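You operate a simulated robot arm through the tools that you are given. There is no shell and no other tool. Be economical: measure what you need, move in short steps, check, and stop when the job is done.

You are at the controls of a simulated two-armed robot. One attempt, no reset.

JOB
Open the middle drawer of the sieve bench, put the striped blue tub in the inside of the middle drawer of the sieve bench, then shut the drawer. Fetch the striped green tub and set it in the teal tray. Fetch the pink square tub and set it on the front row of the slatted board. Put the tray on the top of the test bench away on the upper left slot of the yellow rack. Take the gold lump and leave it on top of the purple block. Put the grey lump on the front row of the slatted board. Shut the blue counter drawer. The order is free.

It is judged by the outcome, as a careful person would: the job done as asked, and still so three seconds after it is handed in. It fails if anything else is knocked over, pushed out of place, dropped, spilled or broken.

ROBOT AND FRAMES
Two 7-joint arms with fingered hands on one trunk, on a base that drives. Base frame: it is fixed to the floor where the robot stands at the start and does not move with it; the origin is under the middle of the robot, x ahead of it, y to its left, z up. Readings come in m, degrees, newtons and seconds.
The left shoulder is at the start at [0.02, 0.123, 0.968], the right one opposite. With the tool pointing down near the work surface each hand reaches from about 0.16 to 0.5 m from the robot's upright axis, wherever it stands, measured 20 degrees to its own side. Places, roughly: blue counter drawer [-2.7, 4.1, 0.7]; front row of the slatted board (51x17 cm) [-2.96, 4.12, 0.82]; gold lump (3x3x3 cm) [-3.3, 2.1, 0.9]; grey lump (3x3x3 cm) [-3, 3.3, 0.9]; inside of the middle drawer of the sieve bench [0.3, -0.5, 0.4]; middle drawer of the sieve bench [0.3, -0.4, 0.4]; pink square tub (5x5x5 cm) [-2.6, 1.2, 0.9]; purple block (8x6x4 cm) [-3, 2.1, 0.9]; striped blue tub (5x5x5 cm) [-0.1, 1.1, 0.8]; striped green tub (5x5x5 cm) [-0.2, 1.1, 0.8]; teal tray [0.75, -0.25, 1]; tray [-3, 1.25, 1]; upper left slot of the yellow rack [4, 2.1, 1]. Payload 2.4 kg a hand.
Tool frame (each hand has its own): the origin (TCP) lies between the finger pads and is the grasp point; the fingertips stand 0.017 m ahead of it; z points along the fingers, y is the line along which they close. The gripper opens to 0.088 m. The gripper's body begins 0.047 m behind the TCP. The gripper is a hand of 3 fingers: y runs from the thumb to the fingers, the wrist lies at [0, 0, -0.165] in the tool frame, and closing takes about 1.5 s.
Orientation is that of the tool frame in the base frame, as a unit quaternion [w, x, y, z]. With the fingers straight down and closing along the base's y, the tool's x points along the base's -x, its y along +y and its z along -z.

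CONTROLS
- The arms move only by the tool arm_command. It takes "left_deltas", "right_deltas" or both (then of equal length, played together; a hand with none holds still); each is a list that holds one entry, the list of rows, each a list of 6 numbers: the shift along the tool's x, y, z in cm, then the turn, a rotation vector about the tool's x, y, z in rad. In form: [[[dx, dy, dz, rx, ry, rz], ...]]. A call has 1 to 10 rows; each row shifts and turns the commanded pose from where the row before left it, along the tool's axes as they then stand. "left_grip" and "right_grip" are, for a hand that has rows, the closure, from 0 (fully open) to 1 (shut), set as the call begins (left out, the last holds). Each row takes 0.2 s and may step no farther than 0.05 m and 8.6 degrees from the row before; otherwise, or with a gripper value out of range, the whole call is refused. Where a pose cannot be reached the arm comes as near as it can. A force on the tool above 40 N (or 10 N above the force at the start of the call, whichever is more), or a blocked arm, ends the call early, and 0.2 s more pass. The fingers move at their own pace (about 0.045 m/s each) and stop on an object; they squeeze with about 26 N. The grip force told is the motor's: it shows also when the fingers shut on nothing. Time passes only in rows, and 0.2 s behind the last, so rows that do not move let the fingers close. It gives the time, the measured TCP pose, the force on the tool (base axes), the opening and the grip force at its end, in the units of the frame above (readings bear some noise), with the torque about the TCP (base axes, N m) and any sound that the robot's microphone picked up.
- Cameras (640 x 400 px; columns grow to the right, rows downward): "scene" is now at [0.037, -0.0108, 1.4164]; the picture's right is [-0.09, -1.00, 0.00], its down [-0.84, 0.07, -0.54] and it looks along [0.54, -0.05, -0.84] (base axes); focal length 264 px, centre (320, 200). "left" rides on the left gripper at [-0.052, 0.004, -0.066] in its tool frame; the picture's right is [-0.08, -1.00, 0.00], its down [0.78, -0.07, -0.62] and it looks along [0.62, -0.05, 0.78] (tool axes); focal length 243 px, centre (320, 200). "right" rides on the right gripper at [0.052, 0.004, -0.066] in its tool frame; the picture's right is [-0.08, 1.00, 0.00], its down [-0.78, -0.07, -0.62] and it looks along [-0.62, -0.05, 0.78] (tool axes); focal length 243 px, centre (320, 200). There is no depth. A picture from a camera that has moved, and an enlarged one, comes with that camera's place and axes in the base frame and with its lens. The place of the scene camera against the robot may be out by one fixed shift of up to 0.018 m in any direction.
- camera(camera): a new picture of that camera. The clock stands still meanwhile.
- lift_body(by): slides the trunk up (or, below 0, down) by that many m; the arms and the scene camera ride with it, the base frame stays. It gives what a move gives, with no picture.
- drive_base(legs): drives the robot by 1 to 6 legs, each [ahead, left, turn to the left] in m, m and degrees, along the robot's own axes; the way and the turn of a leg run together, so that a leg with both is an arc; at most 1.5 m and 180 degrees a leg. The arms and the cameras ride along, it lands a little off, and it stops where it bumps. It gives what a move gives.
- curl_fingers(finger1, finger2, thumb_bend, hand): sets how far each is bent, from 0 (flat) to 1 (curled in); at 0.3 the hand is open as for a grip, at 0.7 the pads meet at the TCP. One left out holds its place. A second passes; each finger stops where it meets its share of the squeeze, and holds until it gets a number again. A gripper value or a shape takes the hand back. It gives what a move gives, with no picture; readings hold the bend of each and the force on the fingers (four entries, about 0 where the hand has none), thumb and palm.
- hand_shape(shape, hand): the hand has 3 fingers and takes this shape, open, in about a second: jaw (thumb against the fingers, like two jaws); tri (thumb and two fingers); tip (a fingertip pinch); poke (one finger out to press); point (the index stretched); flat (the hand flat); cup (the hand cupped); fist (a fist). The gripper value then closes the fingers along that shape, each until it touches; the sizes above hold for jaw. It gives what a move gives, with no picture.
- turn_head(pan, tilt): turns the head with the scene camera to pan (to the left, within 120 degrees either way) and tilt (down, from -29 to 69), counted from straight ahead of the robot. It gives what a move gives.
- zoom(camera, box): a new picture of the part [left, top, right, bottom] of that camera's present view, enlarged. The clock stands still meanwhile.
- finish_job(): hands the job in; it is judged then, once.

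Work in short steps. Places have to be worked out from the pictures, the camera data and where the tool is seen: move nearer, look again, correct. Check each grasp and each placing, and mend what went wrong. You have 217 turns and 220 pictures in all, those below and enlarged ones among them. Open the grippers and draw the arms clear of the work before you hand the job in, unless the task says otherwise; then end with one line.

The tools are called as a command line: name --argument value ..., lists and objects as JSON in quotes. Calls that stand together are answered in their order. arm_command: Moves the arms, as the interface text tells. Its arguments: {"type":"object","properties":{"left_deltas":{"type":"array"},"left_grip":{"type":"number"},"right_deltas":{"type":"array"},"right_grip":{"type":"number"}},"required":[]} The other tools are called the same way: lift_body (by) slides the trunk up or down; hand_shape (shape, hand) gives the hand a shape; curl_fingers (finger1, finger2, thumb_bend, hand) moves the fingers one by one; drive_base (legs) drives the base; turn_head (pan, tilt) turns the head that bears the scene camera; camera (camera) takes a picture; zoom (camera, box) takes an enlarged picture of a part of a camera's view; finish_job () hands the job in.

At the start:

```text
clock: 0.0
left_ee_pos: [0.3079, 0.0669, 1.1044]
left_tcp_rot: [0.0, 0.001, 1.0, 0.0]
left_wrist_force: [0.2, -0.2, 0.9]
left_ft_torque: [-0.02, 0.01, -0.02]
left_gripper_width: 0.0878
left_gripper_force: 0.0
left_shape: jaw
left_bend: [0.3, 0.3, 0.3]
left_finger forces: [0.0, 0.1, 0.0, 0.0, 0.0, 0.0]
right_ee_pos: [0.2381, -0.1796, 1.1194]
right_tcp_rot: [0.001, 0.0, 1.0, -0.001]
right_wrist_force: [-0.8, -0.7, 0.5]
right_ft_torque: [0.0, -0.03, 0.0]
right_gripper_width: 0.0882
right_gripper_force: 0.1
right_shape: jaw
right_bend: [0.3, 0.3, 0.3]
right_finger forces: [0.0, 0.0, 0.0, 0.0, 0.0, 0.0]
trunk travel left (down, up): [-0.182, 0.648]
robot x, y, heading: [-0.0016, 0.0021, -0.1]
head pan, tilt: [-5.0, 57.4]
```

scene: 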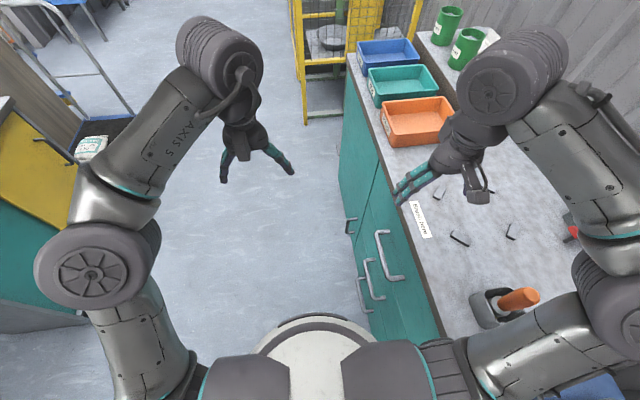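
right: 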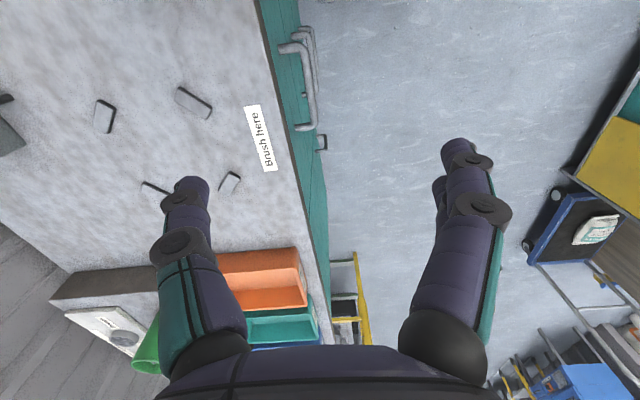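
left: 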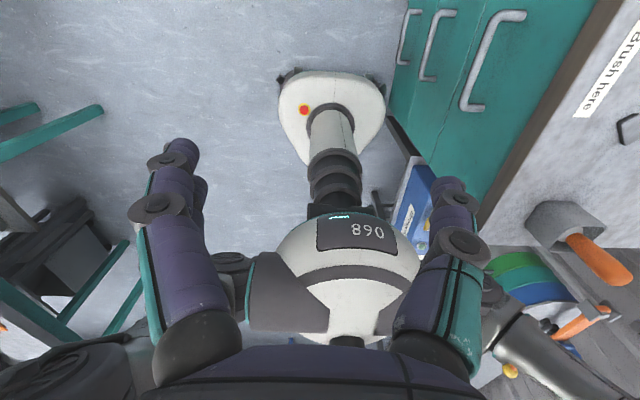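

The sieve bench is on my right with its drawer handles facing me. I'll look around with the head, first left toward the tubs.

turn_head --pan 90 --tilt 35

camera --camera "scene"

turn_head --pan -60 --tilt 45

camera --camera "scene"

turn_head --pan 20 --tilt 15

camera --camera "scene"

turn_head --pan 119 --tilt 15

camera --camera "scene"

```text
clock: 1.7
left_ee_pos: [0.307, 0.0669, 1.1055]
left_tcp_rot: [0.0, 0.0, 1.0, 0.0]
left_wrist_force: [0.8, -0.1, 0.8]
left_ft_torque: [0.01, -0.01, -0.03]
left_gripper_width: 0.0879
left_gripper_force: 0.1
left_shape: jaw
left_bend: [0.3, 0.3, 0.3]
left_finger forces: [0.0, 0.0, 0.0, 0.1, 0.0, 0.0]
right_ee_pos: [0.238, -0.1783, 1.1198]
right_tcp_rot: [-0.001, 0.0, 1.0, 0.001]
right_wrist_force: [-0.3, 0.1, -1.0]
right_ft_torque: [0.03, 0.02, -0.02]
right_gripper_width: 0.0879
right_gripper_force: 0.1
right_shape: jaw
right_bend: [0.3, 0.3, 0.3]
right_finger forces: [0.0, 0.0, 0.0, 0.0, 0.1, 0.0]
trunk travel left (down, up): [-0.182, 0.648]
robot x, y, heading: [0.0025, -0.0028, 0.0]
head pan, tilt: [90.0, 35.0]
```

```text
216 pictures are left
camera scene: at [-0.0323, 0.0834, 1.4476], right [1.0, 0.0, 0.0], down [0.0, -0.57, -0.82], along [0.0, 0.82, -0.57], focal length 264 px, centre (320, 200)
```

scene: 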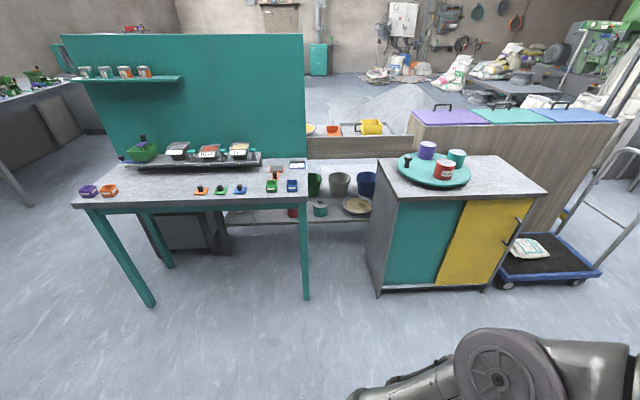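

```text
clock: 4.1
left_ee_pos: [0.3071, 0.0665, 1.1062]
left_tcp_rot: [0.001, 0.001, 1.0, -0.001]
left_wrist_force: [-0.2, 0.4, -0.1]
left_ft_torque: [-0.02, 0.01, -0.01]
left_gripper_width: 0.0879
left_gripper_force: 0.1
left_shape: jaw
left_bend: [0.3, 0.3, 0.3]
left_finger forces: [0.0, 0.1, 0.1, 0.1, 0.0, 0.0]
right_ee_pos: [0.2372, -0.1796, 1.1185]
right_tcp_rot: [0.0, 0.0, 1.0, -0.001]
right_wrist_force: [-0.5, -0.4, 0.4]
right_ft_torque: [-0.02, 0.02, -0.01]
right_gripper_width: 0.088
right_gripper_force: 0.0
right_shape: jaw
right_bend: [0.3, 0.3, 0.3]
right_finger forces: [0.0, 0.0, 0.1, 0.0, 0.0, 0.0]
trunk travel left (down, up): [-0.182, 0.648]
robot x, y, heading: [0.004, -0.002, -0.1]
head pan, tilt: [-60.0, 45.0]
```

```text
215 pictures are left
camera scene: at [0.0084, -0.0751, 1.4328], right [-0.87, -0.5, 0.0], down [-0.35, 0.61, -0.71], along [0.35, -0.61, -0.71], focal length 264 px, centre (320, 200)
```

scene: 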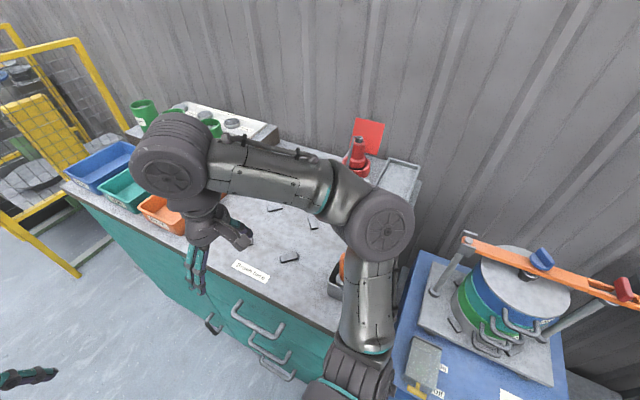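

```text
clock: 5.6
left_ee_pos: [0.307, 0.0665, 1.1059]
left_tcp_rot: [0.0, 0.0, 1.0, 0.0]
left_wrist_force: [-0.2, -1.1, 0.3]
left_ft_torque: [-0.02, 0.02, -0.02]
left_gripper_width: 0.088
left_gripper_force: 0.0
left_shape: jaw
left_bend: [0.3, 0.3, 0.3]
left_finger forces: [0.0, 0.1, 0.1, 0.0, 0.0, 0.0]
right_ee_pos: [0.2384, -0.1795, 1.1193]
right_tcp_rot: [0.001, 0.0, 1.0, 0.0]
right_wrist_force: [-1.0, -0.2, 0.2]
right_ft_torque: [-0.03, 0.02, 0.0]
right_gripper_width: 0.0879
right_gripper_force: 0.2
right_shape: jaw
right_bend: [0.3, 0.3, 0.3]
right_finger forces: [0.1, 0.0, 0.1, 0.0, 0.1, 0.1]
trunk travel left (down, up): [-0.182, 0.648]
robot x, y, heading: [0.0002, -0.0008, -0.2]
head pan, tilt: [20.0, 15.0]
```

```text
214 pictures are left
camera scene: at [0.0555, 0.0272, 1.4795], right [0.34, -0.94, 0.0], down [-0.24, -0.09, -0.97], along [0.91, 0.33, -0.26], focal length 264 px, centre (320, 200)
```

scene: 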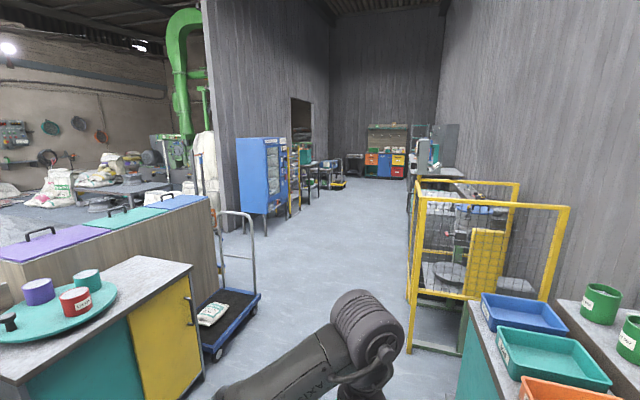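

```text
clock: 7.3
left_ee_pos: [0.3089, 0.0672, 1.1057]
left_tcp_rot: [0.0, -0.001, 1.0, -0.001]
left_wrist_force: [-0.1, 0.0, 0.3]
left_ft_torque: [-0.03, 0.01, -0.01]
left_gripper_width: 0.0879
left_gripper_force: 0.1
left_shape: jaw
left_bend: [0.3, 0.3, 0.3]
left_finger forces: [0.0, 0.1, 0.0, 0.0, 0.1, 0.0]
right_ee_pos: [0.2371, -0.1791, 1.119]
right_tcp_rot: [0.0, -0.001, 1.0, 0.0]
right_wrist_force: [-0.6, 0.8, -0.4]
right_ft_torque: [0.02, -0.01, -0.03]
right_gripper_width: 0.088
right_gripper_force: 0.1
right_shape: jaw
right_bend: [0.3, 0.3, 0.3]
right_finger forces: [0.0, 0.0, 0.0, 0.0, 0.1, 0.0]
trunk travel left (down, up): [-0.182, 0.648]
robot x, y, heading: [0.0028, 0.0024, 0.0]
head pan, tilt: [119.0, 15.0]
```

```text
213 pictures are left
camera scene: at [-0.0776, 0.077, 1.4796], right [0.87, 0.48, 0.0], down [0.13, -0.23, -0.97], along [-0.47, 0.85, -0.26], focal length 264 px, centre (320, 200)
```

scene: 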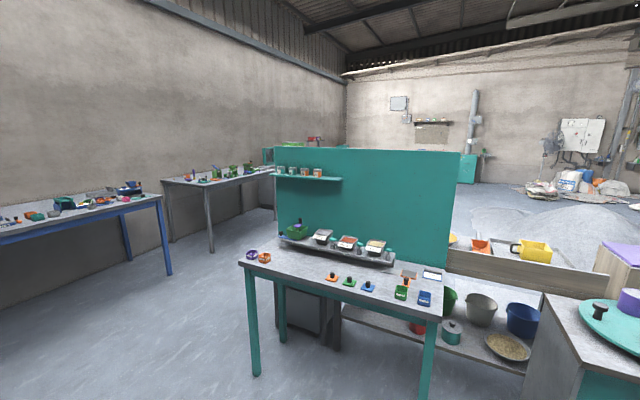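

The tubs (green and blue, labelled "Rejects"-like) sit at the front right edge of the teal bench. I turn to face it and drive near.

drive_base --legs '[[0, 0, 90], [0.55, 0.15, 0]]'

turn_head --pan 0 --tilt 55

camera --camera "scene"

camera --camera "left"

```text
clock: 14.4
left_ee_pos: [-0.2124, 0.8631, 1.106]
left_tcp_rot: [-0.001, -0.705, 0.709, 0.001]
left_wrist_force: [0.9, 0.5, 0.1]
left_ft_torque: [0.0, 0.01, 0.01]
left_gripper_width: 0.0878
left_gripper_force: 0.2
left_shape: jaw
left_bend: [0.3, 0.3, 0.3]
left_finger forces: [0.0, 0.0, 0.0, 0.0, 0.0, 0.1]
right_ee_pos: [0.0334, 0.7919, 1.1191]
right_tcp_rot: [0.0, -0.706, 0.708, 0.001]
right_wrist_force: [-0.3, 0.9, 0.5]
right_ft_torque: [0.0, -0.03, 0.05]
right_gripper_width: 0.0878
right_gripper_force: 0.0
right_shape: jaw
right_bend: [0.3, 0.3, 0.3]
right_finger forces: [0.1, 0.0, 0.1, 0.1, 0.1, 0.1]
trunk travel left (down, up): [-0.182, 0.648]
robot x, y, heading: [-0.1442, 0.5544, 89.7]
head pan, tilt: [119.0, 15.0]
```

```text
clock: 16.4
left_ee_pos: [-0.2125, 0.8646, 1.1052]
left_tcp_rot: [0.0, -0.705, 0.709, 0.0]
left_wrist_force: [-0.1, 0.9, -0.5]
left_ft_torque: [-0.01, 0.0, 0.0]
left_gripper_width: 0.0878
left_gripper_force: 0.1
left_shape: jaw
left_bend: [0.3, 0.3, 0.3]
left_finger forces: [0.1, 0.1, 0.0, 0.0, 0.1, 0.0]
right_ee_pos: [0.0327, 0.792, 1.1197]
right_tcp_rot: [0.0, -0.705, 0.709, -0.001]
right_wrist_force: [0.0, 0.0, 0.4]
right_ft_torque: [-0.01, 0.02, -0.01]
right_gripper_width: 0.0881
right_gripper_force: 0.0
right_shape: jaw
right_bend: [0.3, 0.3, 0.3]
right_finger forces: [0.0, 0.1, 0.1, 0.0, 0.0, 0.0]
trunk travel left (down, up): [-0.182, 0.648]
robot x, y, heading: [-0.1481, 0.5549, 89.8]
head pan, tilt: [0.0, 55.0]
```

```text
212 pictures are left
camera scene: at [-0.1594, 0.6027, 1.4193], right [1.0, -0.01, 0.0], down [0.0, -0.82, -0.57], along [0.0, 0.57, -0.82], focal length 264 px, centre (320, 200)
```

scene: 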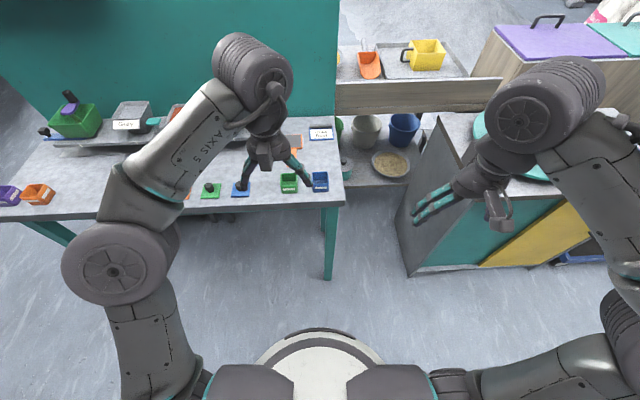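

```text
211 pictures are left
camera left: at [-0.216, 0.9161, 1.1721], right [1.0, 0.08, 0.0], down [0.06, -0.78, 0.62], along [0.05, -0.62, -0.78], focal length 243 px, centre (320, 200)
```

left: 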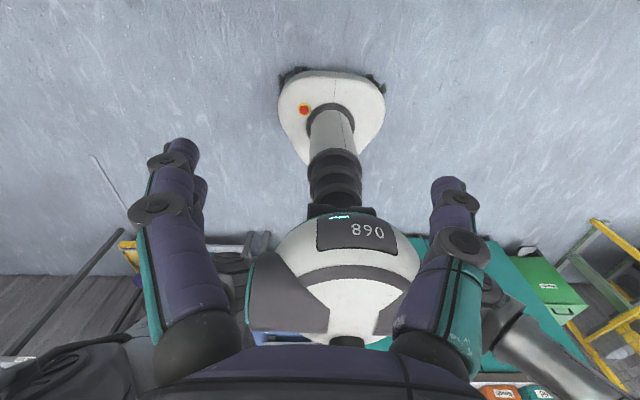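

Zoom onto the tubs.

zoom --camera "scene" --box '[180, 100, 380, 225]'

zoom --camera "scene" --box '[0, 60, 240, 210]'

```text
3.20 times, centred on (280, 162) of scene
camera zoom: at [-0.1594, 0.6027, 1.4193], right [1.0, -0.01, 0.0], down [0.0, -0.82, -0.57], along [0.0, 0.57, -0.82], focal length 843 px, centre (448, 320)
```

zoom: 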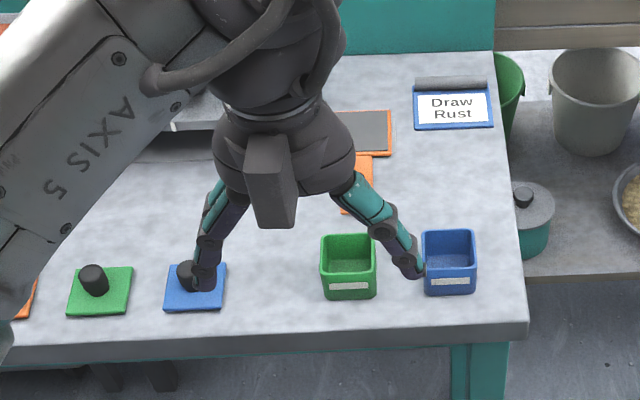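

```text
2.67 times, centred on (120, 135) of scene
camera zoom: at [-0.1594, 0.6027, 1.4193], right [1.0, -0.01, 0.0], down [0.0, -0.82, -0.57], along [0.0, 0.57, -0.82], focal length 703 px, centre (853, 373)
```

zoom: 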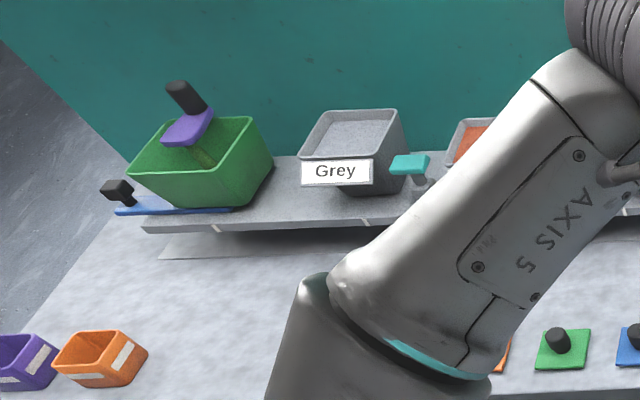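

I drive 0.12 m closer, so the tubs are about 0.36 m ahead, and look again with all cameras.

drive_base --legs '[[0.12, 0, 0]]'

camera --camera "left"

camera --camera "right"

camera --camera "scene"

```text
clock: 17.6
left_ee_pos: [-0.2127, 0.984, 1.1064]
left_tcp_rot: [0.0, -0.705, 0.709, 0.0]
left_wrist_force: [0.1, 0.2, 0.2]
left_ft_torque: [0.0, 0.02, 0.01]
left_gripper_width: 0.0877
left_gripper_force: 0.0
left_shape: jaw
left_bend: [0.3, 0.3, 0.3]
left_finger forces: [0.0, 0.1, 0.1, 0.0, 0.1, 0.0]
right_ee_pos: [0.0337, 0.9128, 1.1201]
right_tcp_rot: [0.0, -0.706, 0.709, 0.0]
right_wrist_force: [0.3, -0.1, -0.8]
right_ft_torque: [0.0, 0.03, -0.03]
right_gripper_width: 0.0877
right_gripper_force: 0.0
right_shape: jaw
right_bend: [0.3, 0.3, 0.3]
right_finger forces: [0.1, 0.0, 0.1, 0.0, 0.0, 0.0]
trunk travel left (down, up): [-0.182, 0.648]
robot x, y, heading: [-0.1478, 0.6811, 89.8]
head pan, tilt: [0.0, 55.0]
```

```text
208 pictures are left
camera left: at [-0.2153, 1.038, 1.1719], right [1.0, 0.08, 0.0], down [0.06, -0.78, 0.62], along [0.05, -0.62, -0.78], focal length 243 px, centre (320, 200)
```

left: 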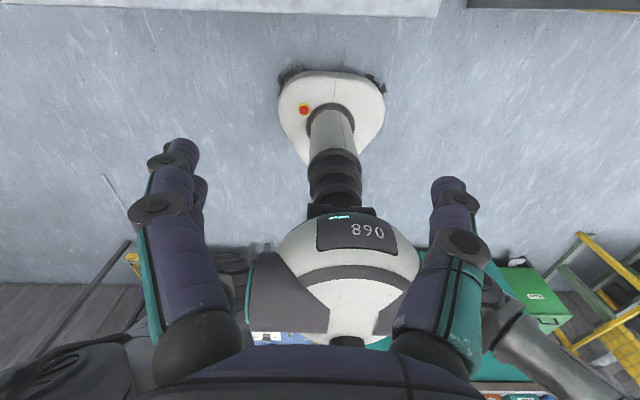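

```text
207 pictures are left
camera right: at [0.0288, 0.8602, 1.1859], right [-1.0, 0.09, 0.0], down [0.07, 0.78, 0.62], along [0.06, 0.62, -0.78], focal length 243 px, centre (320, 200)
```

right: 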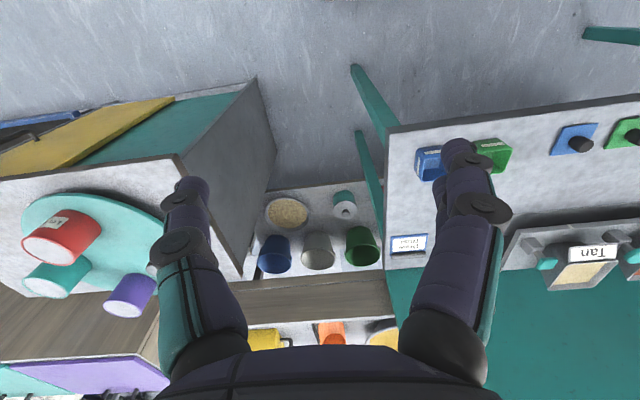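

```text
206 pictures are left
camera scene: at [-0.1587, 0.7247, 1.4193], right [1.0, -0.01, 0.0], down [0.0, -0.82, -0.57], along [0.0, 0.57, -0.82], focal length 264 px, centre (320, 200)
```

scene: 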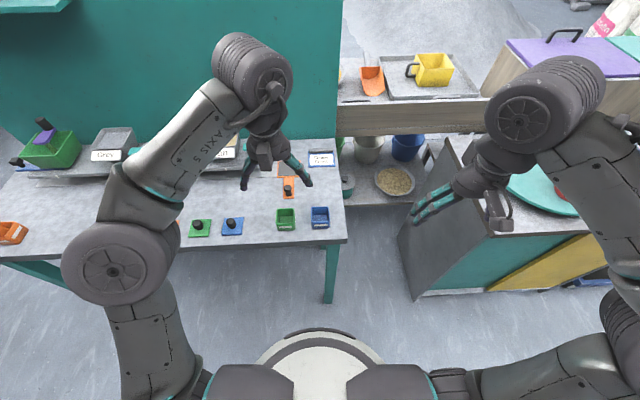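

Triangulating: green tub ≈(-0.26,1.105,0.784), blue ≈(-0.16,1.108,0.784). I lower the left hand to hover above the green tub.

arm_command --left_deltas '[[[-2.02, 0.78, 3.77, 0, 0, 0], [-2.02, 0.78, 3.77, 0, 0, 0], [-2.02, 0.78, 3.77, 0, 0, 0], [-2.02, 0.78, 3.77, 0, 0, 0], [-2.02, 0.78, 3.77, 0, 0, 0], [-2.02, 0.78, 3.77, 0, 0, 0]]]' --left_grip 0.1

camera --camera "scene"

camera --camera "left"

camera --camera "right"

```text
clock: 19.1
left_ee_pos: [-0.2591, 1.1064, 0.8778]
left_tcp_rot: [0.001, -0.705, 0.709, 0.001]
left_wrist_force: [0.5, 0.3, 0.1]
left_ft_torque: [0.01, -0.01, 0.02]
left_gripper_width: 0.0795
left_gripper_force: 0.1
left_shape: jaw
left_bend: [0.48, 0.48, 0.43]
left_finger forces: [0.0, 0.1, 0.0, 0.1, 0.0, 0.1]
right_ee_pos: [0.0349, 0.9126, 1.1194]
right_tcp_rot: [0.0, -0.705, 0.709, 0.0]
right_wrist_force: [-0.3, 0.2, 0.0]
right_ft_torque: [0.0, 0.0, -0.02]
right_gripper_width: 0.088
right_gripper_force: 0.1
right_shape: jaw
right_bend: [0.3, 0.3, 0.3]
right_finger forces: [0.0, 0.0, 0.0, 0.1, 0.0, 0.0]
trunk travel left (down, up): [-0.182, 0.648]
robot x, y, heading: [-0.1429, 0.675, 89.6]
head pan, tilt: [0.0, 55.0]
```

```text
205 pictures are left
camera scene: at [-0.1587, 0.7242, 1.4193], right [1.0, -0.01, 0.0], down [0.0, -0.82, -0.57], along [0.0, 0.57, -0.82], focal length 264 px, centre (320, 200)
```

scene: 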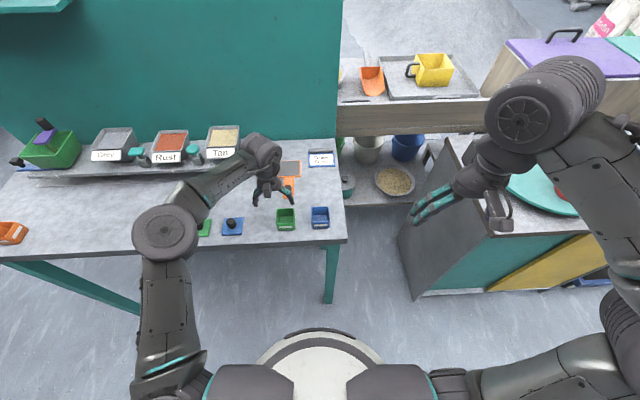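

```text
204 pictures are left
camera left: at [-0.2629, 1.1586, 0.945], right [1.0, 0.08, 0.0], down [0.06, -0.78, 0.62], along [0.05, -0.62, -0.78], focal length 243 px, centre (320, 200)
```

left: 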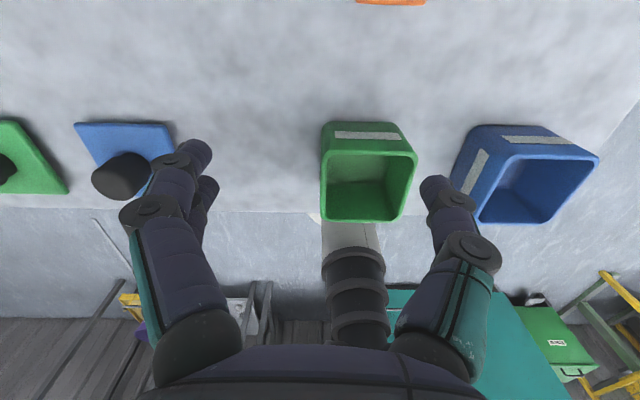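

```text
203 pictures are left
camera right: at [0.0288, 0.8598, 1.186], right [-1.0, 0.09, 0.0], down [0.07, 0.78, 0.62], along [0.06, 0.62, -0.78], focal length 243 px, centre (320, 200)
```

right: 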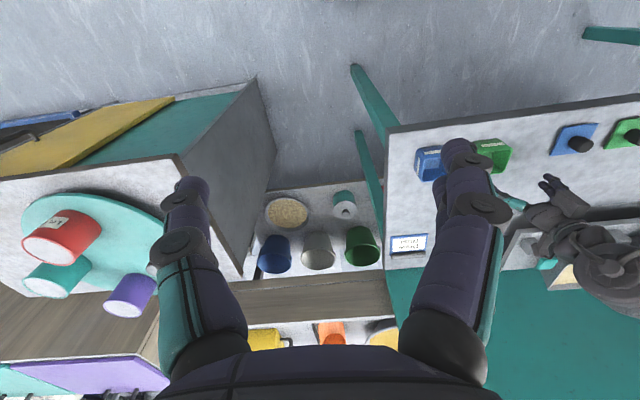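

The near view from the left camera puts the green tub at about (-0.227,1.072) with rim z≈0.823. I shift the left hand and check again.

arm_command --left_deltas '[[[1.7, -1.6, 0, 0, 0, 0], [1.7, -1.6, 1.0, 0, 0, 0], [0, 0, 0, 0, 0, 0]]]'

camera --camera "left"

```text
clock: 19.9
left_ee_pos: [-0.2274, 1.0712, 0.8693]
left_tcp_rot: [0.0, -0.705, 0.709, 0.0]
left_wrist_force: [-0.7, 0.0, 0.7]
left_ft_torque: [-0.03, 0.0, -0.02]
left_gripper_width: 0.0794
left_gripper_force: 0.1
left_shape: jaw
left_bend: [0.48, 0.48, 0.43]
left_finger forces: [0.1, 0.0, 0.0, 0.1, 0.0, 0.0]
right_ee_pos: [0.0339, 0.912, 1.1195]
right_tcp_rot: [0.001, -0.705, 0.709, -0.001]
right_wrist_force: [-0.2, 0.6, -0.4]
right_ft_torque: [0.01, 0.0, 0.03]
right_gripper_width: 0.0881
right_gripper_force: 0.1
right_shape: jaw
right_bend: [0.3, 0.3, 0.3]
right_finger forces: [0.0, 0.0, 0.0, 0.1, 0.0, 0.0]
trunk travel left (down, up): [-0.182, 0.648]
robot x, y, heading: [-0.147, 0.6782, 89.6]
head pan, tilt: [0.0, 55.0]
```

```text
202 pictures are left
camera left: at [-0.2304, 1.124, 0.9359], right [1.0, 0.08, 0.0], down [0.06, -0.78, 0.62], along [0.05, -0.62, -0.78], focal length 243 px, centre (320, 200)
```

left: 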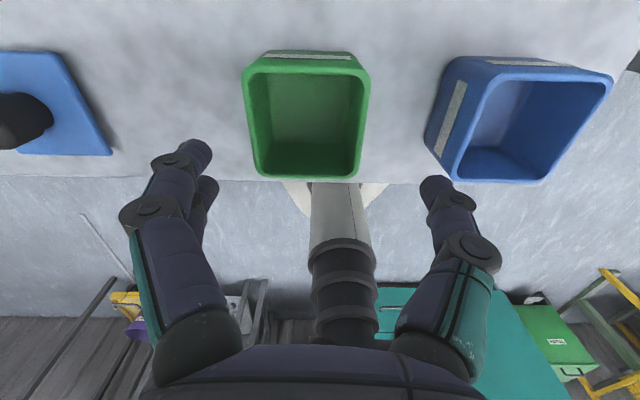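

The green tub centre now reads (-0.231,1.081), rim 0.828. I descend and close.

arm_command --left_deltas '[[[-0.9, 0.4, 0, 0, 0, 0], [0, 0, 2.2, 0, 0, 0], [0, 0, 2.2, 0, 0, 0], [0, 0, 2.2, 0, 0, 0], [0, 0, 0, 0, 0, 0]]]'

camera --camera "left"

```text
clock: 20.9
left_ee_pos: [-0.2286, 1.0806, 0.8142]
left_tcp_rot: [0.009, -0.705, 0.709, 0.002]
left_wrist_force: [1.1, -6.4, 19.5]
left_ft_torque: [-0.13, 0.53, 0.17]
left_gripper_width: 0.0795
left_gripper_force: 0.0
left_shape: jaw
left_bend: [0.46, 0.46, 0.43]
left_finger forces: [7.0, 7.9, 0.0, 0.0, 5.1, 0.0]
right_ee_pos: [0.0353, 0.9137, 1.1191]
right_tcp_rot: [0.001, -0.704, 0.71, 0.001]
right_wrist_force: [-1.4, -0.2, -0.8]
right_ft_torque: [-0.04, -0.03, 0.01]
right_gripper_width: 0.0879
right_gripper_force: 0.1
right_shape: jaw
right_bend: [0.3, 0.3, 0.3]
right_finger forces: [0.1, 0.1, 0.1, 0.1, 0.1, 0.1]
trunk travel left (down, up): [-0.182, 0.648]
robot x, y, heading: [-0.147, 0.676, 89.5]
head pan, tilt: [0.0, 55.0]
stopped in row 5 (left hand): the force on the tool passed its limit at 57 N (the readings are from after the stop); the commanded pose is now the measured one
```

```text
201 pictures are left
camera left: at [-0.2317, 1.134, 0.8817], right [1.0, 0.08, 0.01], down [0.06, -0.79, 0.61], along [0.06, -0.61, -0.79], focal length 243 px, centre (320, 200)
```

left: 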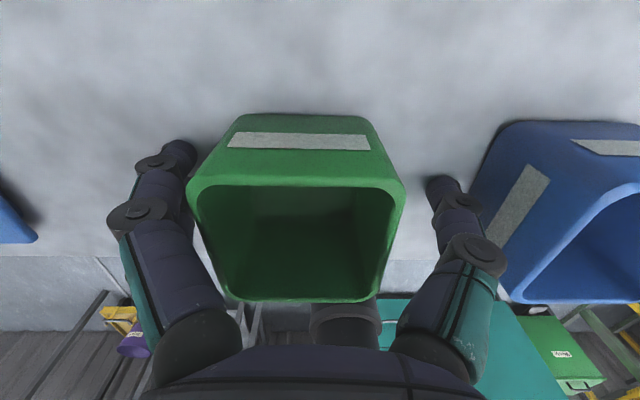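

The fingertips met the table (table z≈0.795), so the tub is in between. I lift 0.6 cm, shift 0.9 cm ahead, and close.

arm_command --left_deltas '[[[0, 0, -0.8, 0, 0, 0], [-0.9, 0.4, 0, 0, 0, 0], [0, 0, 0, 0, 0, 0]]]'

arm_command --left_deltas '[[[0, 0, 0, 0, 0, 0], [0, 0, 0, 0, 0, 0], [0, 0, 0, 0, 0, 0], [0, 0, 0, 0, 0, 0], [0, 0, 0, 0, 0, 0], [0, 0, 0, 0, 0, 0]]]' --left_grip 1

camera --camera "left"

```text
clock: 21.7
left_ee_pos: [-0.2326, 1.0914, 0.8195]
left_tcp_rot: [0.006, -0.705, 0.709, 0.002]
left_wrist_force: [0.3, 0.5, -1.4]
left_ft_torque: [-0.02, -0.02, 0.01]
left_gripper_width: 0.0792
left_gripper_force: 0.0
left_shape: jaw
left_bend: [0.48, 0.48, 0.43]
left_finger forces: [0.0, 0.0, 0.0, 0.0, 0.0, 0.0]
right_ee_pos: [0.0329, 0.9137, 1.1193]
right_tcp_rot: [0.001, -0.706, 0.708, 0.0]
right_wrist_force: [0.7, 1.0, -0.3]
right_ft_torque: [0.0, 0.02, 0.02]
right_gripper_width: 0.0879
right_gripper_force: 0.1
right_shape: jaw
right_bend: [0.3, 0.3, 0.3]
right_finger forces: [0.0, 0.1, 0.0, 0.0, 0.0, 0.0]
trunk travel left (down, up): [-0.182, 0.648]
robot x, y, heading: [-0.1479, 0.6763, 89.4]
head pan, tilt: [0.0, 55.0]
```

```text
clock: 23.1
left_ee_pos: [-0.2322, 1.0918, 0.8207]
left_tcp_rot: [0.007, -0.705, 0.709, 0.001]
left_wrist_force: [0.2, -0.1, -0.1]
left_ft_torque: [-0.02, 0.01, -0.01]
left_gripper_width: 0.0416
left_gripper_force: 26.2
left_shape: jaw
left_bend: [0.73, 0.73, 0.7]
left_finger forces: [11.8, 12.0, 0.1, 0.0, 23.8, 0.1]
right_ee_pos: [0.0343, 0.9128, 1.1191]
right_tcp_rot: [0.0, -0.706, 0.709, 0.0]
right_wrist_force: [-0.2, 0.5, 0.3]
right_ft_torque: [0.01, -0.02, -0.01]
right_gripper_width: 0.0879
right_gripper_force: 0.0
right_shape: jaw
right_bend: [0.3, 0.3, 0.3]
right_finger forces: [0.0, 0.0, 0.0, 0.0, 0.0, 0.0]
trunk travel left (down, up): [-0.182, 0.648]
robot x, y, heading: [-0.1438, 0.6751, 89.7]
head pan, tilt: [0.0, 55.0]
```

```text
200 pictures are left
camera left: at [-0.2363, 1.144, 0.8872], right [1.0, 0.08, 0.01], down [0.06, -0.79, 0.61], along [0.06, -0.61, -0.79], focal length 243 px, centre (320, 200)
```

left: 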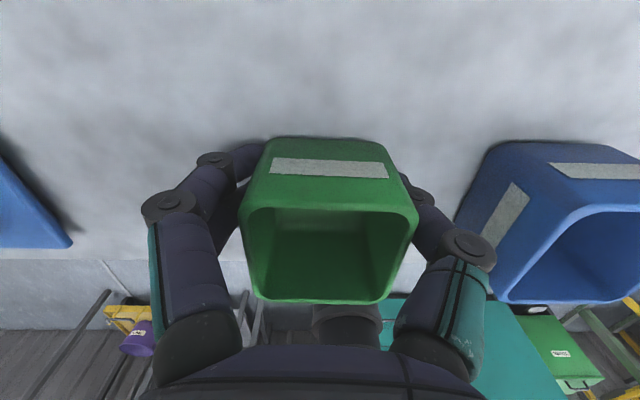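

Green tub is gripped (0.042 m). I lift it clear while bringing the right hand over the blue tub (≈(-0.135,1.09)).

arm_command --left_deltas '[[[0, 0, -4, 0, 0, 0], [0, 0, -4, 0, 0, 0], [0, 0, -4, 0, 0, 0], [0, 0, -4, 0, 0, 0], [2, 3, 0, 0, 0, 0], [2, 3, 0, 0, 0, 0], [2, 3, 0, 0, 0, 0], [0, 0, 0, 0, 0, 0], [0, 0, 0, 0, 0, 0], [0, 0, 0, 0, 0, 0]]]' --right_deltas '[[[-1.77, 1.69, 2.2, 0, 0, 0], [-1.77, 1.69, 2.2, 0, 0, 0], [-1.77, 1.69, 2.2, 0, 0, 0], [-1.77, 1.69, 2.2, 0, 0, 0], [-1.77, 1.69, 2.2, 0, 0, 0], [-1.77, 1.69, 2.2, 0, 0, 0], [-1.77, 1.69, 2.2, 0, 0, 0], [-1.77, 1.69, 2.2, 0, 0, 0], [-1.77, 1.69, 2.2, 0, 0, 0], [-1.77, 1.69, 2.2, 0, 0, 0]]]' --right_grip 0.1

camera --camera "right"

camera --camera "scene"

```text
clock: 25.3
left_ee_pos: [-0.3228, 1.0309, 0.9807]
left_tcp_rot: [0.005, -0.705, 0.709, 0.001]
left_wrist_force: [-0.3, -0.1, -1.1]
left_ft_torque: [0.0, 0.01, 0.0]
left_gripper_width: 0.0418
left_gripper_force: 26.0
left_shape: jaw
left_bend: [0.73, 0.73, 0.7]
left_finger forces: [11.9, 12.1, 0.1, 0.0, 23.9, 0.0]
right_ee_pos: [-0.1343, 1.0922, 0.8977]
right_tcp_rot: [0.0, -0.705, 0.709, 0.0]
right_wrist_force: [-0.6, -0.2, 0.0]
right_ft_torque: [0.03, 0.03, 0.0]
right_gripper_width: 0.079
right_gripper_force: 0.0
right_shape: jaw
right_bend: [0.48, 0.48, 0.43]
right_finger forces: [0.0, 0.1, 0.0, 0.0, 0.2, 0.0]
trunk travel left (down, up): [-0.182, 0.648]
robot x, y, heading: [-0.1475, 0.6775, 89.6]
head pan, tilt: [0.0, 55.0]
```

```text
199 pictures are left
camera right: at [-0.14, 1.0385, 0.9648], right [-1.0, 0.09, 0.0], down [0.07, 0.78, 0.62], along [0.06, 0.62, -0.78], focal length 243 px, centre (320, 200)
```

right: 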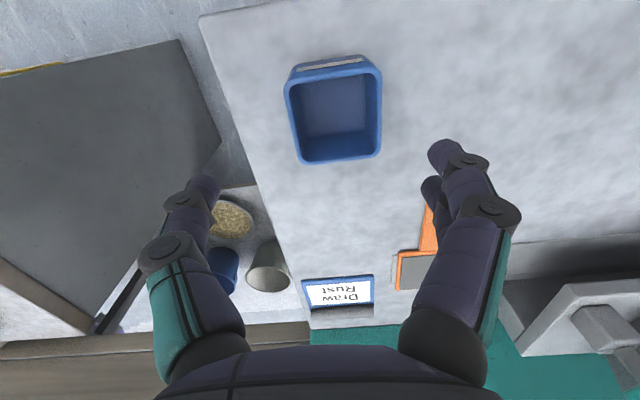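

```text
198 pictures are left
camera scene: at [-0.1591, 0.7243, 1.4193], right [1.0, -0.01, 0.0], down [0.0, -0.82, -0.57], along [0.0, 0.57, -0.82], focal length 264 px, centre (320, 200)
```

scene: 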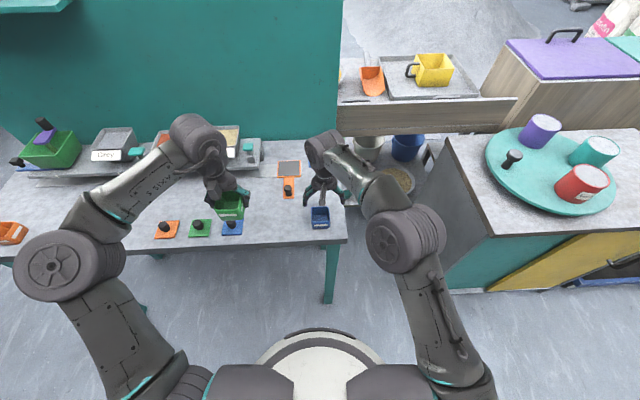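

Blue tub centre ≈(-0.143,1.084). I centre, descend to z 0.818, and close.

arm_command --right_deltas '[[[0.8, 0.9, 0, 0, 0, 0], [0, 0, 2.7, 0, 0, 0], [0, 0, 2.7, 0, 0, 0], [0, 0, 2.5, 0, 0, 0], [0, 0, 0, 0, 0, 0]]]'

camera --camera "right"

arm_command --right_deltas '[[[0, 0, 0, 0, 0, 0], [0, 0, 0, 0, 0, 0], [0, 0, 0, 0, 0, 0], [0, 0, 0, 0, 0, 0], [0, 0, 0, 0, 0, 0], [0, 0, 0, 0, 0, 0]]]' --right_grip 1

camera --camera "right"

```text
clock: 26.5
left_ee_pos: [-0.324, 1.0306, 0.9807]
left_tcp_rot: [0.007, -0.705, 0.709, 0.002]
left_wrist_force: [0.7, 0.0, -0.8]
left_ft_torque: [-0.03, 0.03, 0.01]
left_gripper_width: 0.0416
left_gripper_force: 25.8
left_shape: jaw
left_bend: [0.73, 0.73, 0.7]
left_finger forces: [11.9, 12.0, 0.0, 0.1, 23.7, 0.0]
right_ee_pos: [-0.1447, 1.0821, 0.8203]
right_tcp_rot: [0.0, -0.705, 0.709, 0.0]
right_wrist_force: [-0.7, 0.1, 0.2]
right_ft_torque: [-0.01, 0.0, 0.0]
right_gripper_width: 0.0794
right_gripper_force: 0.1
right_shape: jaw
right_bend: [0.48, 0.48, 0.43]
right_finger forces: [0.0, 0.1, 0.1, 0.1, 0.0, 0.1]
trunk travel left (down, up): [-0.182, 0.648]
robot x, y, heading: [-0.1446, 0.6768, 89.6]
head pan, tilt: [0.0, 55.0]
```

```text
197 pictures are left
camera right: at [-0.1483, 1.0289, 0.8865], right [-1.0, 0.09, 0.0], down [0.07, 0.78, 0.62], along [0.06, 0.62, -0.78], focal length 243 px, centre (320, 200)
```

right: 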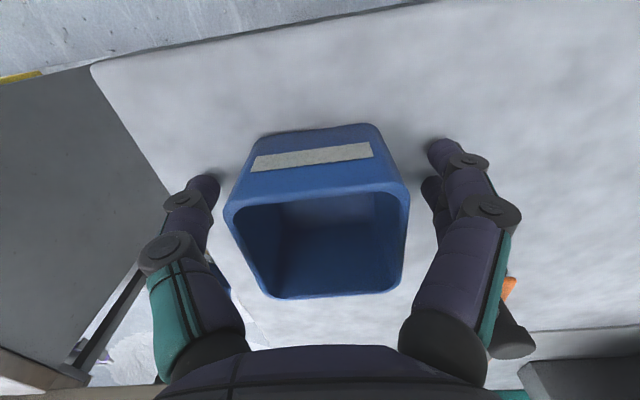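

```text
clock: 27.9
left_ee_pos: [-0.3242, 1.0303, 0.9794]
left_tcp_rot: [0.007, -0.705, 0.709, 0.001]
left_wrist_force: [1.3, 0.8, -1.0]
left_ft_torque: [-0.03, 0.02, 0.03]
left_gripper_width: 0.0416
left_gripper_force: 25.7
left_shape: jaw
left_bend: [0.73, 0.73, 0.7]
left_finger forces: [11.8, 12.0, 0.0, 0.0, 23.8, 0.0]
right_ee_pos: [-0.1431, 1.084, 0.8198]
right_tcp_rot: [0.0, -0.705, 0.709, 0.0]
right_wrist_force: [-1.0, -0.2, -0.3]
right_ft_torque: [0.0, 0.0, -0.04]
right_gripper_width: 0.0416
right_gripper_force: 25.8
right_shape: jaw
right_bend: [0.73, 0.73, 0.7]
right_finger forces: [12.1, 11.8, 0.0, 0.0, 23.7, 0.1]
trunk travel left (down, up): [-0.182, 0.648]
robot x, y, heading: [-0.1478, 0.6755, 89.8]
head pan, tilt: [0.0, 55.0]
```

```text
196 pictures are left
camera right: at [-0.1483, 1.029, 0.8868], right [-1.0, 0.09, 0.0], down [0.07, 0.78, 0.62], along [0.06, 0.62, -0.78], focal length 243 px, centre (320, 200)
```

right: 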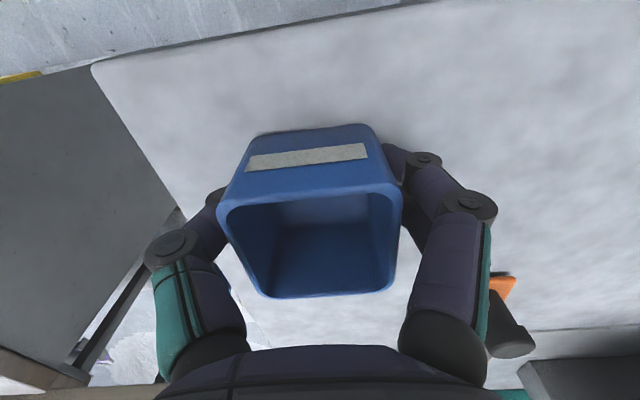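

Both tubs held. I lift both and draw them in, then drive to the sieve bench, turning to face it.

arm_command --left_deltas '[[[0, 0, -2, 0, 0, 0], [0, 0, -2, 0, 0, 0], [0, 0, -2, 0, 0, 0], [0, 0, -2, 0, 0, 0], [0, 0, -2, 0, 0, 0], [2, 0, 0, 0, 0, 0], [2, 0, 0, 0, 0, 0], [2, 0, 0, 0, 0, 0], [2, 0, 0, 0, 0, 0]]]' --right_deltas '[[[0, 0, -4, 0, 0, 0], [0, 0, -4, 0, 0, 0], [0, 0, -4, 0, 0, 0], [0, 0, -4, 0, 0, 0], [0, 0, -4, 0, 0, 0], [3, -2.5, -2, 0, 0, 0], [3, -2.5, -2, 0, 0, 0], [3, -2.5, -2, 0, 0, 0], [3, -2.5, 0, 0, 0, 0]]]'

drive_base --legs '[[-0.35, -0.6, 0], [0, 0, -90], [0, 0, -90]]'

turn_head --pan 0 --tilt 50

camera --camera "scene"

camera --camera "right"

```text
clock: 29.9
left_ee_pos: [-0.3241, 0.9491, 1.0788]
left_tcp_rot: [0.007, -0.705, 0.709, 0.001]
left_wrist_force: [-0.4, 0.1, 0.2]
left_ft_torque: [0.0, -0.04, 0.03]
left_gripper_width: 0.0418
left_gripper_force: 25.7
left_shape: jaw
left_bend: [0.73, 0.73, 0.7]
left_finger forces: [11.8, 11.9, 0.1, 0.0, 23.8, 0.0]
right_ee_pos: [-0.042, 0.95, 1.0655]
right_tcp_rot: [-0.001, -0.705, 0.709, 0.001]
right_wrist_force: [0.1, 0.3, 0.3]
right_ft_torque: [0.0, 0.01, 0.03]
right_gripper_width: 0.0415
right_gripper_force: 26.3
right_shape: jaw
right_bend: [0.73, 0.73, 0.7]
right_finger forces: [12.0, 11.8, 0.1, 0.0, 23.9, 0.0]
right hand out of reach, approached as far as the arm can: row 5
trunk travel left (down, up): [-0.182, 0.648]
robot x, y, heading: [-0.1454, 0.6796, 89.8]
head pan, tilt: [0.0, 55.0]
```

```text
clock: 41.4
left_ee_pos: [0.6252, 0.0503, 1.078]
left_tcp_rot: [0.001, 0.713, 0.701, -0.007]
left_wrist_force: [0.0, 0.0, -0.3]
left_ft_torque: [0.0, 0.0, -0.05]
left_gripper_width: 0.0411
left_gripper_force: 26.1
left_shape: jaw
left_bend: [0.73, 0.73, 0.7]
left_finger forces: [11.8, 11.9, 0.0, 0.1, 23.7, 0.0]
right_ee_pos: [0.3432, 0.0514, 1.0655]
right_tcp_rot: [0.0, 0.713, 0.701, 0.0]
right_wrist_force: [-0.1, -0.6, -0.7]
right_ft_torque: [0.0, 0.02, -0.01]
right_gripper_width: 0.0414
right_gripper_force: 26.0
right_shape: jaw
right_bend: [0.73, 0.73, 0.7]
right_finger forces: [12.1, 11.8, 0.0, 0.0, 23.7, 0.0]
trunk travel left (down, up): [-0.182, 0.648]
robot x, y, heading: [0.4508, 0.3186, -91.1]
head pan, tilt: [0.0, 55.0]
```

```text
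clock: 42.0
left_ee_pos: [0.6251, 0.0496, 1.0777]
left_tcp_rot: [0.002, 0.713, 0.701, -0.007]
left_wrist_force: [-0.7, -0.1, -0.5]
left_ft_torque: [-0.01, -0.02, 0.0]
left_gripper_width: 0.0414
left_gripper_force: 25.8
left_shape: jaw
left_bend: [0.73, 0.73, 0.7]
left_finger forces: [11.8, 11.8, 0.1, 0.1, 23.7, 0.0]
right_ee_pos: [0.3436, 0.0518, 1.066]
right_tcp_rot: [-0.001, 0.713, 0.701, 0.001]
right_wrist_force: [0.1, -0.1, -0.6]
right_ft_torque: [0.02, -0.02, -0.01]
right_gripper_width: 0.0416
right_gripper_force: 25.9
right_shape: jaw
right_bend: [0.73, 0.73, 0.7]
right_finger forces: [12.0, 11.7, 0.0, 0.0, 23.6, 0.1]
trunk travel left (down, up): [-0.182, 0.648]
robot x, y, heading: [0.4539, 0.3269, -91.1]
head pan, tilt: [0.0, 50.0]
```

```text
195 pictures are left
camera scene: at [0.4367, 0.2626, 1.4258], right [-1.0, 0.02, 0.0], down [0.01, 0.77, -0.64], along [-0.01, -0.64, -0.77], focal length 264 px, centre (320, 200)
```

scene: 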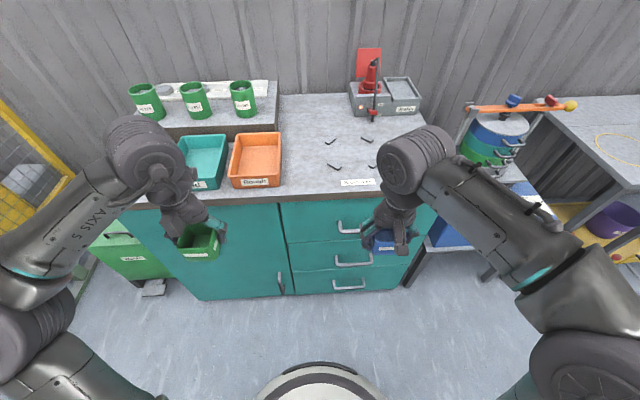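

```text
194 pictures are left
camera right: at [0.3479, 0.102, 1.1323], right [0.99, -0.1, 0.0], down [-0.08, -0.78, 0.62], along [-0.06, -0.62, -0.78], focal length 243 px, centre (320, 200)
```

right: 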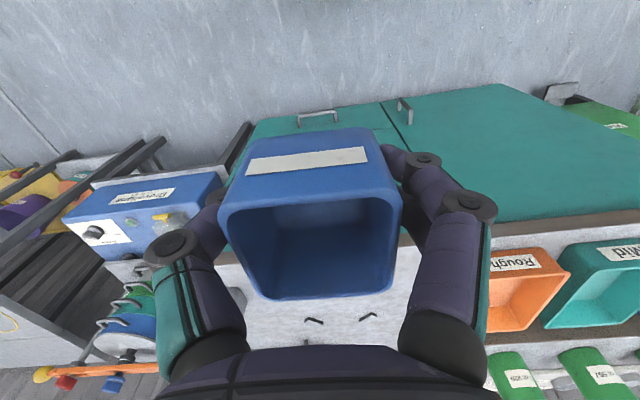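

The teal "Mid" tray is ahead-left; I raise the trunk a little for clearance and drive up to the bench so that the left hand reaches the tray.

lift_body --by 0.08

drive_base --legs '[[0.17, 0.18, 1.1]]'

camera --camera "scene"

camera --camera "left"

camera --camera "right"

```text
clock: 43.2
left_ee_pos: [0.6261, 0.0486, 1.1582]
left_tcp_rot: [0.001, 0.713, 0.701, -0.007]
left_wrist_force: [-0.5, 0.2, -0.8]
left_ft_torque: [-0.01, 0.03, 0.0]
left_gripper_width: 0.0412
left_gripper_force: 26.1
left_shape: jaw
left_bend: [0.73, 0.73, 0.7]
left_finger forces: [11.9, 12.0, 0.0, 0.0, 23.7, 0.1]
right_ee_pos: [0.3429, 0.0512, 1.1448]
right_tcp_rot: [0.0, 0.714, 0.701, 0.0]
right_wrist_force: [-0.6, 0.4, -0.6]
right_ft_torque: [0.03, 0.01, -0.02]
right_gripper_width: 0.0414
right_gripper_force: 26.2
right_shape: jaw
right_bend: [0.73, 0.73, 0.7]
right_finger forces: [12.0, 11.7, 0.0, 0.0, 23.6, 0.1]
trunk travel left (down, up): [-0.262, 0.568]
robot x, y, heading: [0.4522, 0.3262, -90.9]
head pan, tilt: [0.0, 50.0]
```

```text
clock: 45.0
left_ee_pos: [0.809, -0.1198, 1.1581]
left_tcp_rot: [0.001, 0.705, 0.709, -0.007]
left_wrist_force: [0.2, -0.6, -0.4]
left_ft_torque: [0.0, 0.01, 0.02]
left_gripper_width: 0.0415
left_gripper_force: 26.3
left_shape: jaw
left_bend: [0.73, 0.73, 0.7]
left_finger forces: [11.8, 11.9, 0.1, 0.0, 23.6, 0.0]
right_ee_pos: [0.5279, -0.1235, 1.1464]
right_tcp_rot: [0.0, 0.706, 0.708, 0.0]
right_wrist_force: [0.2, 0.5, 0.0]
right_ft_torque: [0.01, -0.01, 0.01]
right_gripper_width: 0.0413
right_gripper_force: 25.5
right_shape: jaw
right_bend: [0.73, 0.73, 0.7]
right_finger forces: [12.0, 11.6, 0.0, 0.0, 23.7, 0.0]
trunk travel left (down, up): [-0.262, 0.568]
robot x, y, heading: [0.6303, 0.1496, -89.7]
head pan, tilt: [0.0, 50.0]
```

```text
193 pictures are left
camera scene: at [0.6167, 0.0892, 1.5058], right [-1.0, 0.0, 0.0], down [0.0, 0.77, -0.64], along [0.0, -0.64, -0.77], focal length 264 px, centre (320, 200)
```

scene: 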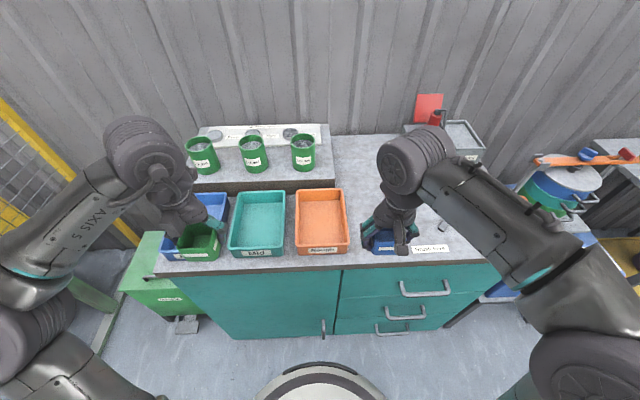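

```text
192 pictures are left
camera left: at [0.8161, -0.1704, 1.2251], right [-1.0, -0.09, 0.01], down [-0.07, 0.79, 0.61], along [-0.06, 0.61, -0.79], focal length 243 px, centre (320, 200)
```

left: 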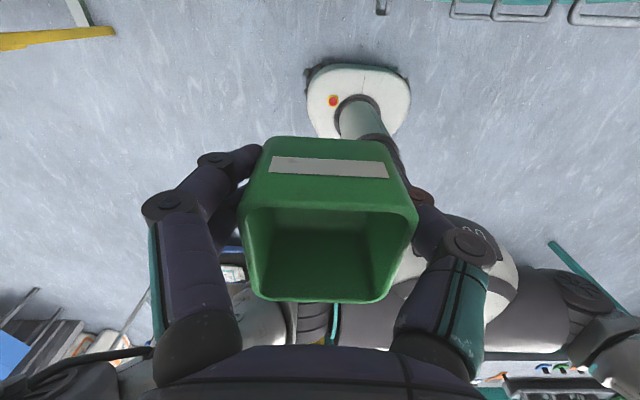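

```text
191 pictures are left
camera right: at [0.5312, -0.0733, 1.2123], right [1.0, -0.08, 0.0], down [-0.06, -0.78, 0.62], along [-0.05, -0.62, -0.78], focal length 243 px, centre (320, 200)
```

right: 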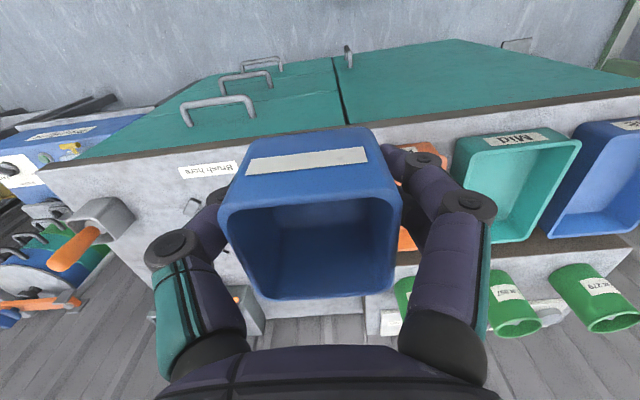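

Teal tray rim ≈0.91–0.94 high, centre about (0.775,-0.31). I move the left hand over its near half and look.

arm_command --left_deltas '[[[-4, -0.8, 1, 0, 0, 0], [-4, -0.8, 2, 0, 0, 0], [-4, -0.8, 2, 0, 0, 0], [-4, -0.8, 2, 0, 0, 0]]]'

camera --camera "left"

camera --camera "scene"

```text
clock: 46.0
left_ee_pos: [0.7765, -0.2807, 1.0908]
left_tcp_rot: [0.001, 0.707, 0.708, -0.004]
left_wrist_force: [-0.2, -1.8, -1.0]
left_ft_torque: [-0.02, 0.02, -0.01]
left_gripper_width: 0.0414
left_gripper_force: 26.0
left_shape: jaw
left_bend: [0.73, 0.73, 0.7]
left_finger forces: [11.8, 12.0, 0.0, 0.1, 23.8, 0.0]
right_ee_pos: [0.5256, -0.1258, 1.1444]
right_tcp_rot: [0.001, 0.706, 0.708, 0.001]
right_wrist_force: [-0.6, 0.1, -0.5]
right_ft_torque: [0.03, 0.0, -0.03]
right_gripper_width: 0.0415
right_gripper_force: 26.3
right_shape: jaw
right_bend: [0.73, 0.73, 0.7]
right_finger forces: [12.0, 11.7, 0.1, 0.0, 23.8, 0.0]
trunk travel left (down, up): [-0.262, 0.568]
robot x, y, heading: [0.6274, 0.1506, -89.7]
head pan, tilt: [0.0, 50.0]
```

```text
190 pictures are left
camera left: at [0.7821, -0.331, 1.1569], right [-1.0, -0.09, 0.01], down [-0.06, 0.79, 0.61], along [-0.06, 0.61, -0.79], focal length 243 px, centre (320, 200)
```

left: 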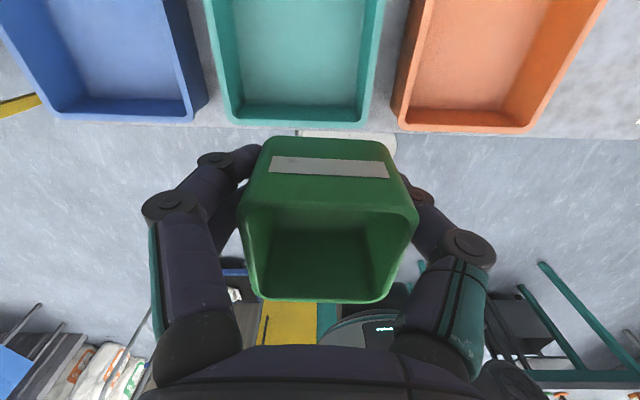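

```text
189 pictures are left
camera scene: at [0.6148, 0.0891, 1.5058], right [-1.0, 0.0, 0.0], down [0.0, 0.77, -0.64], along [0.0, -0.64, -0.77], focal length 264 px, centre (320, 200)
```

scene: 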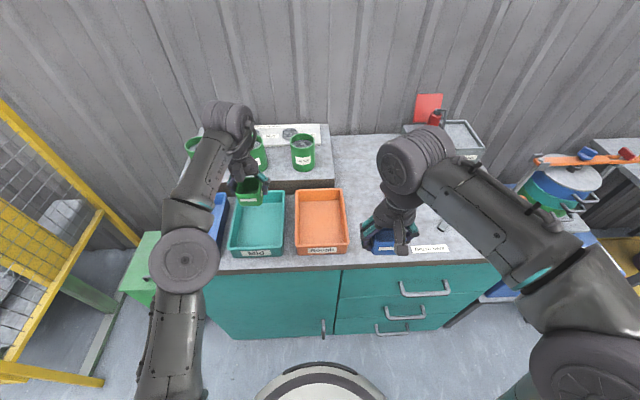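

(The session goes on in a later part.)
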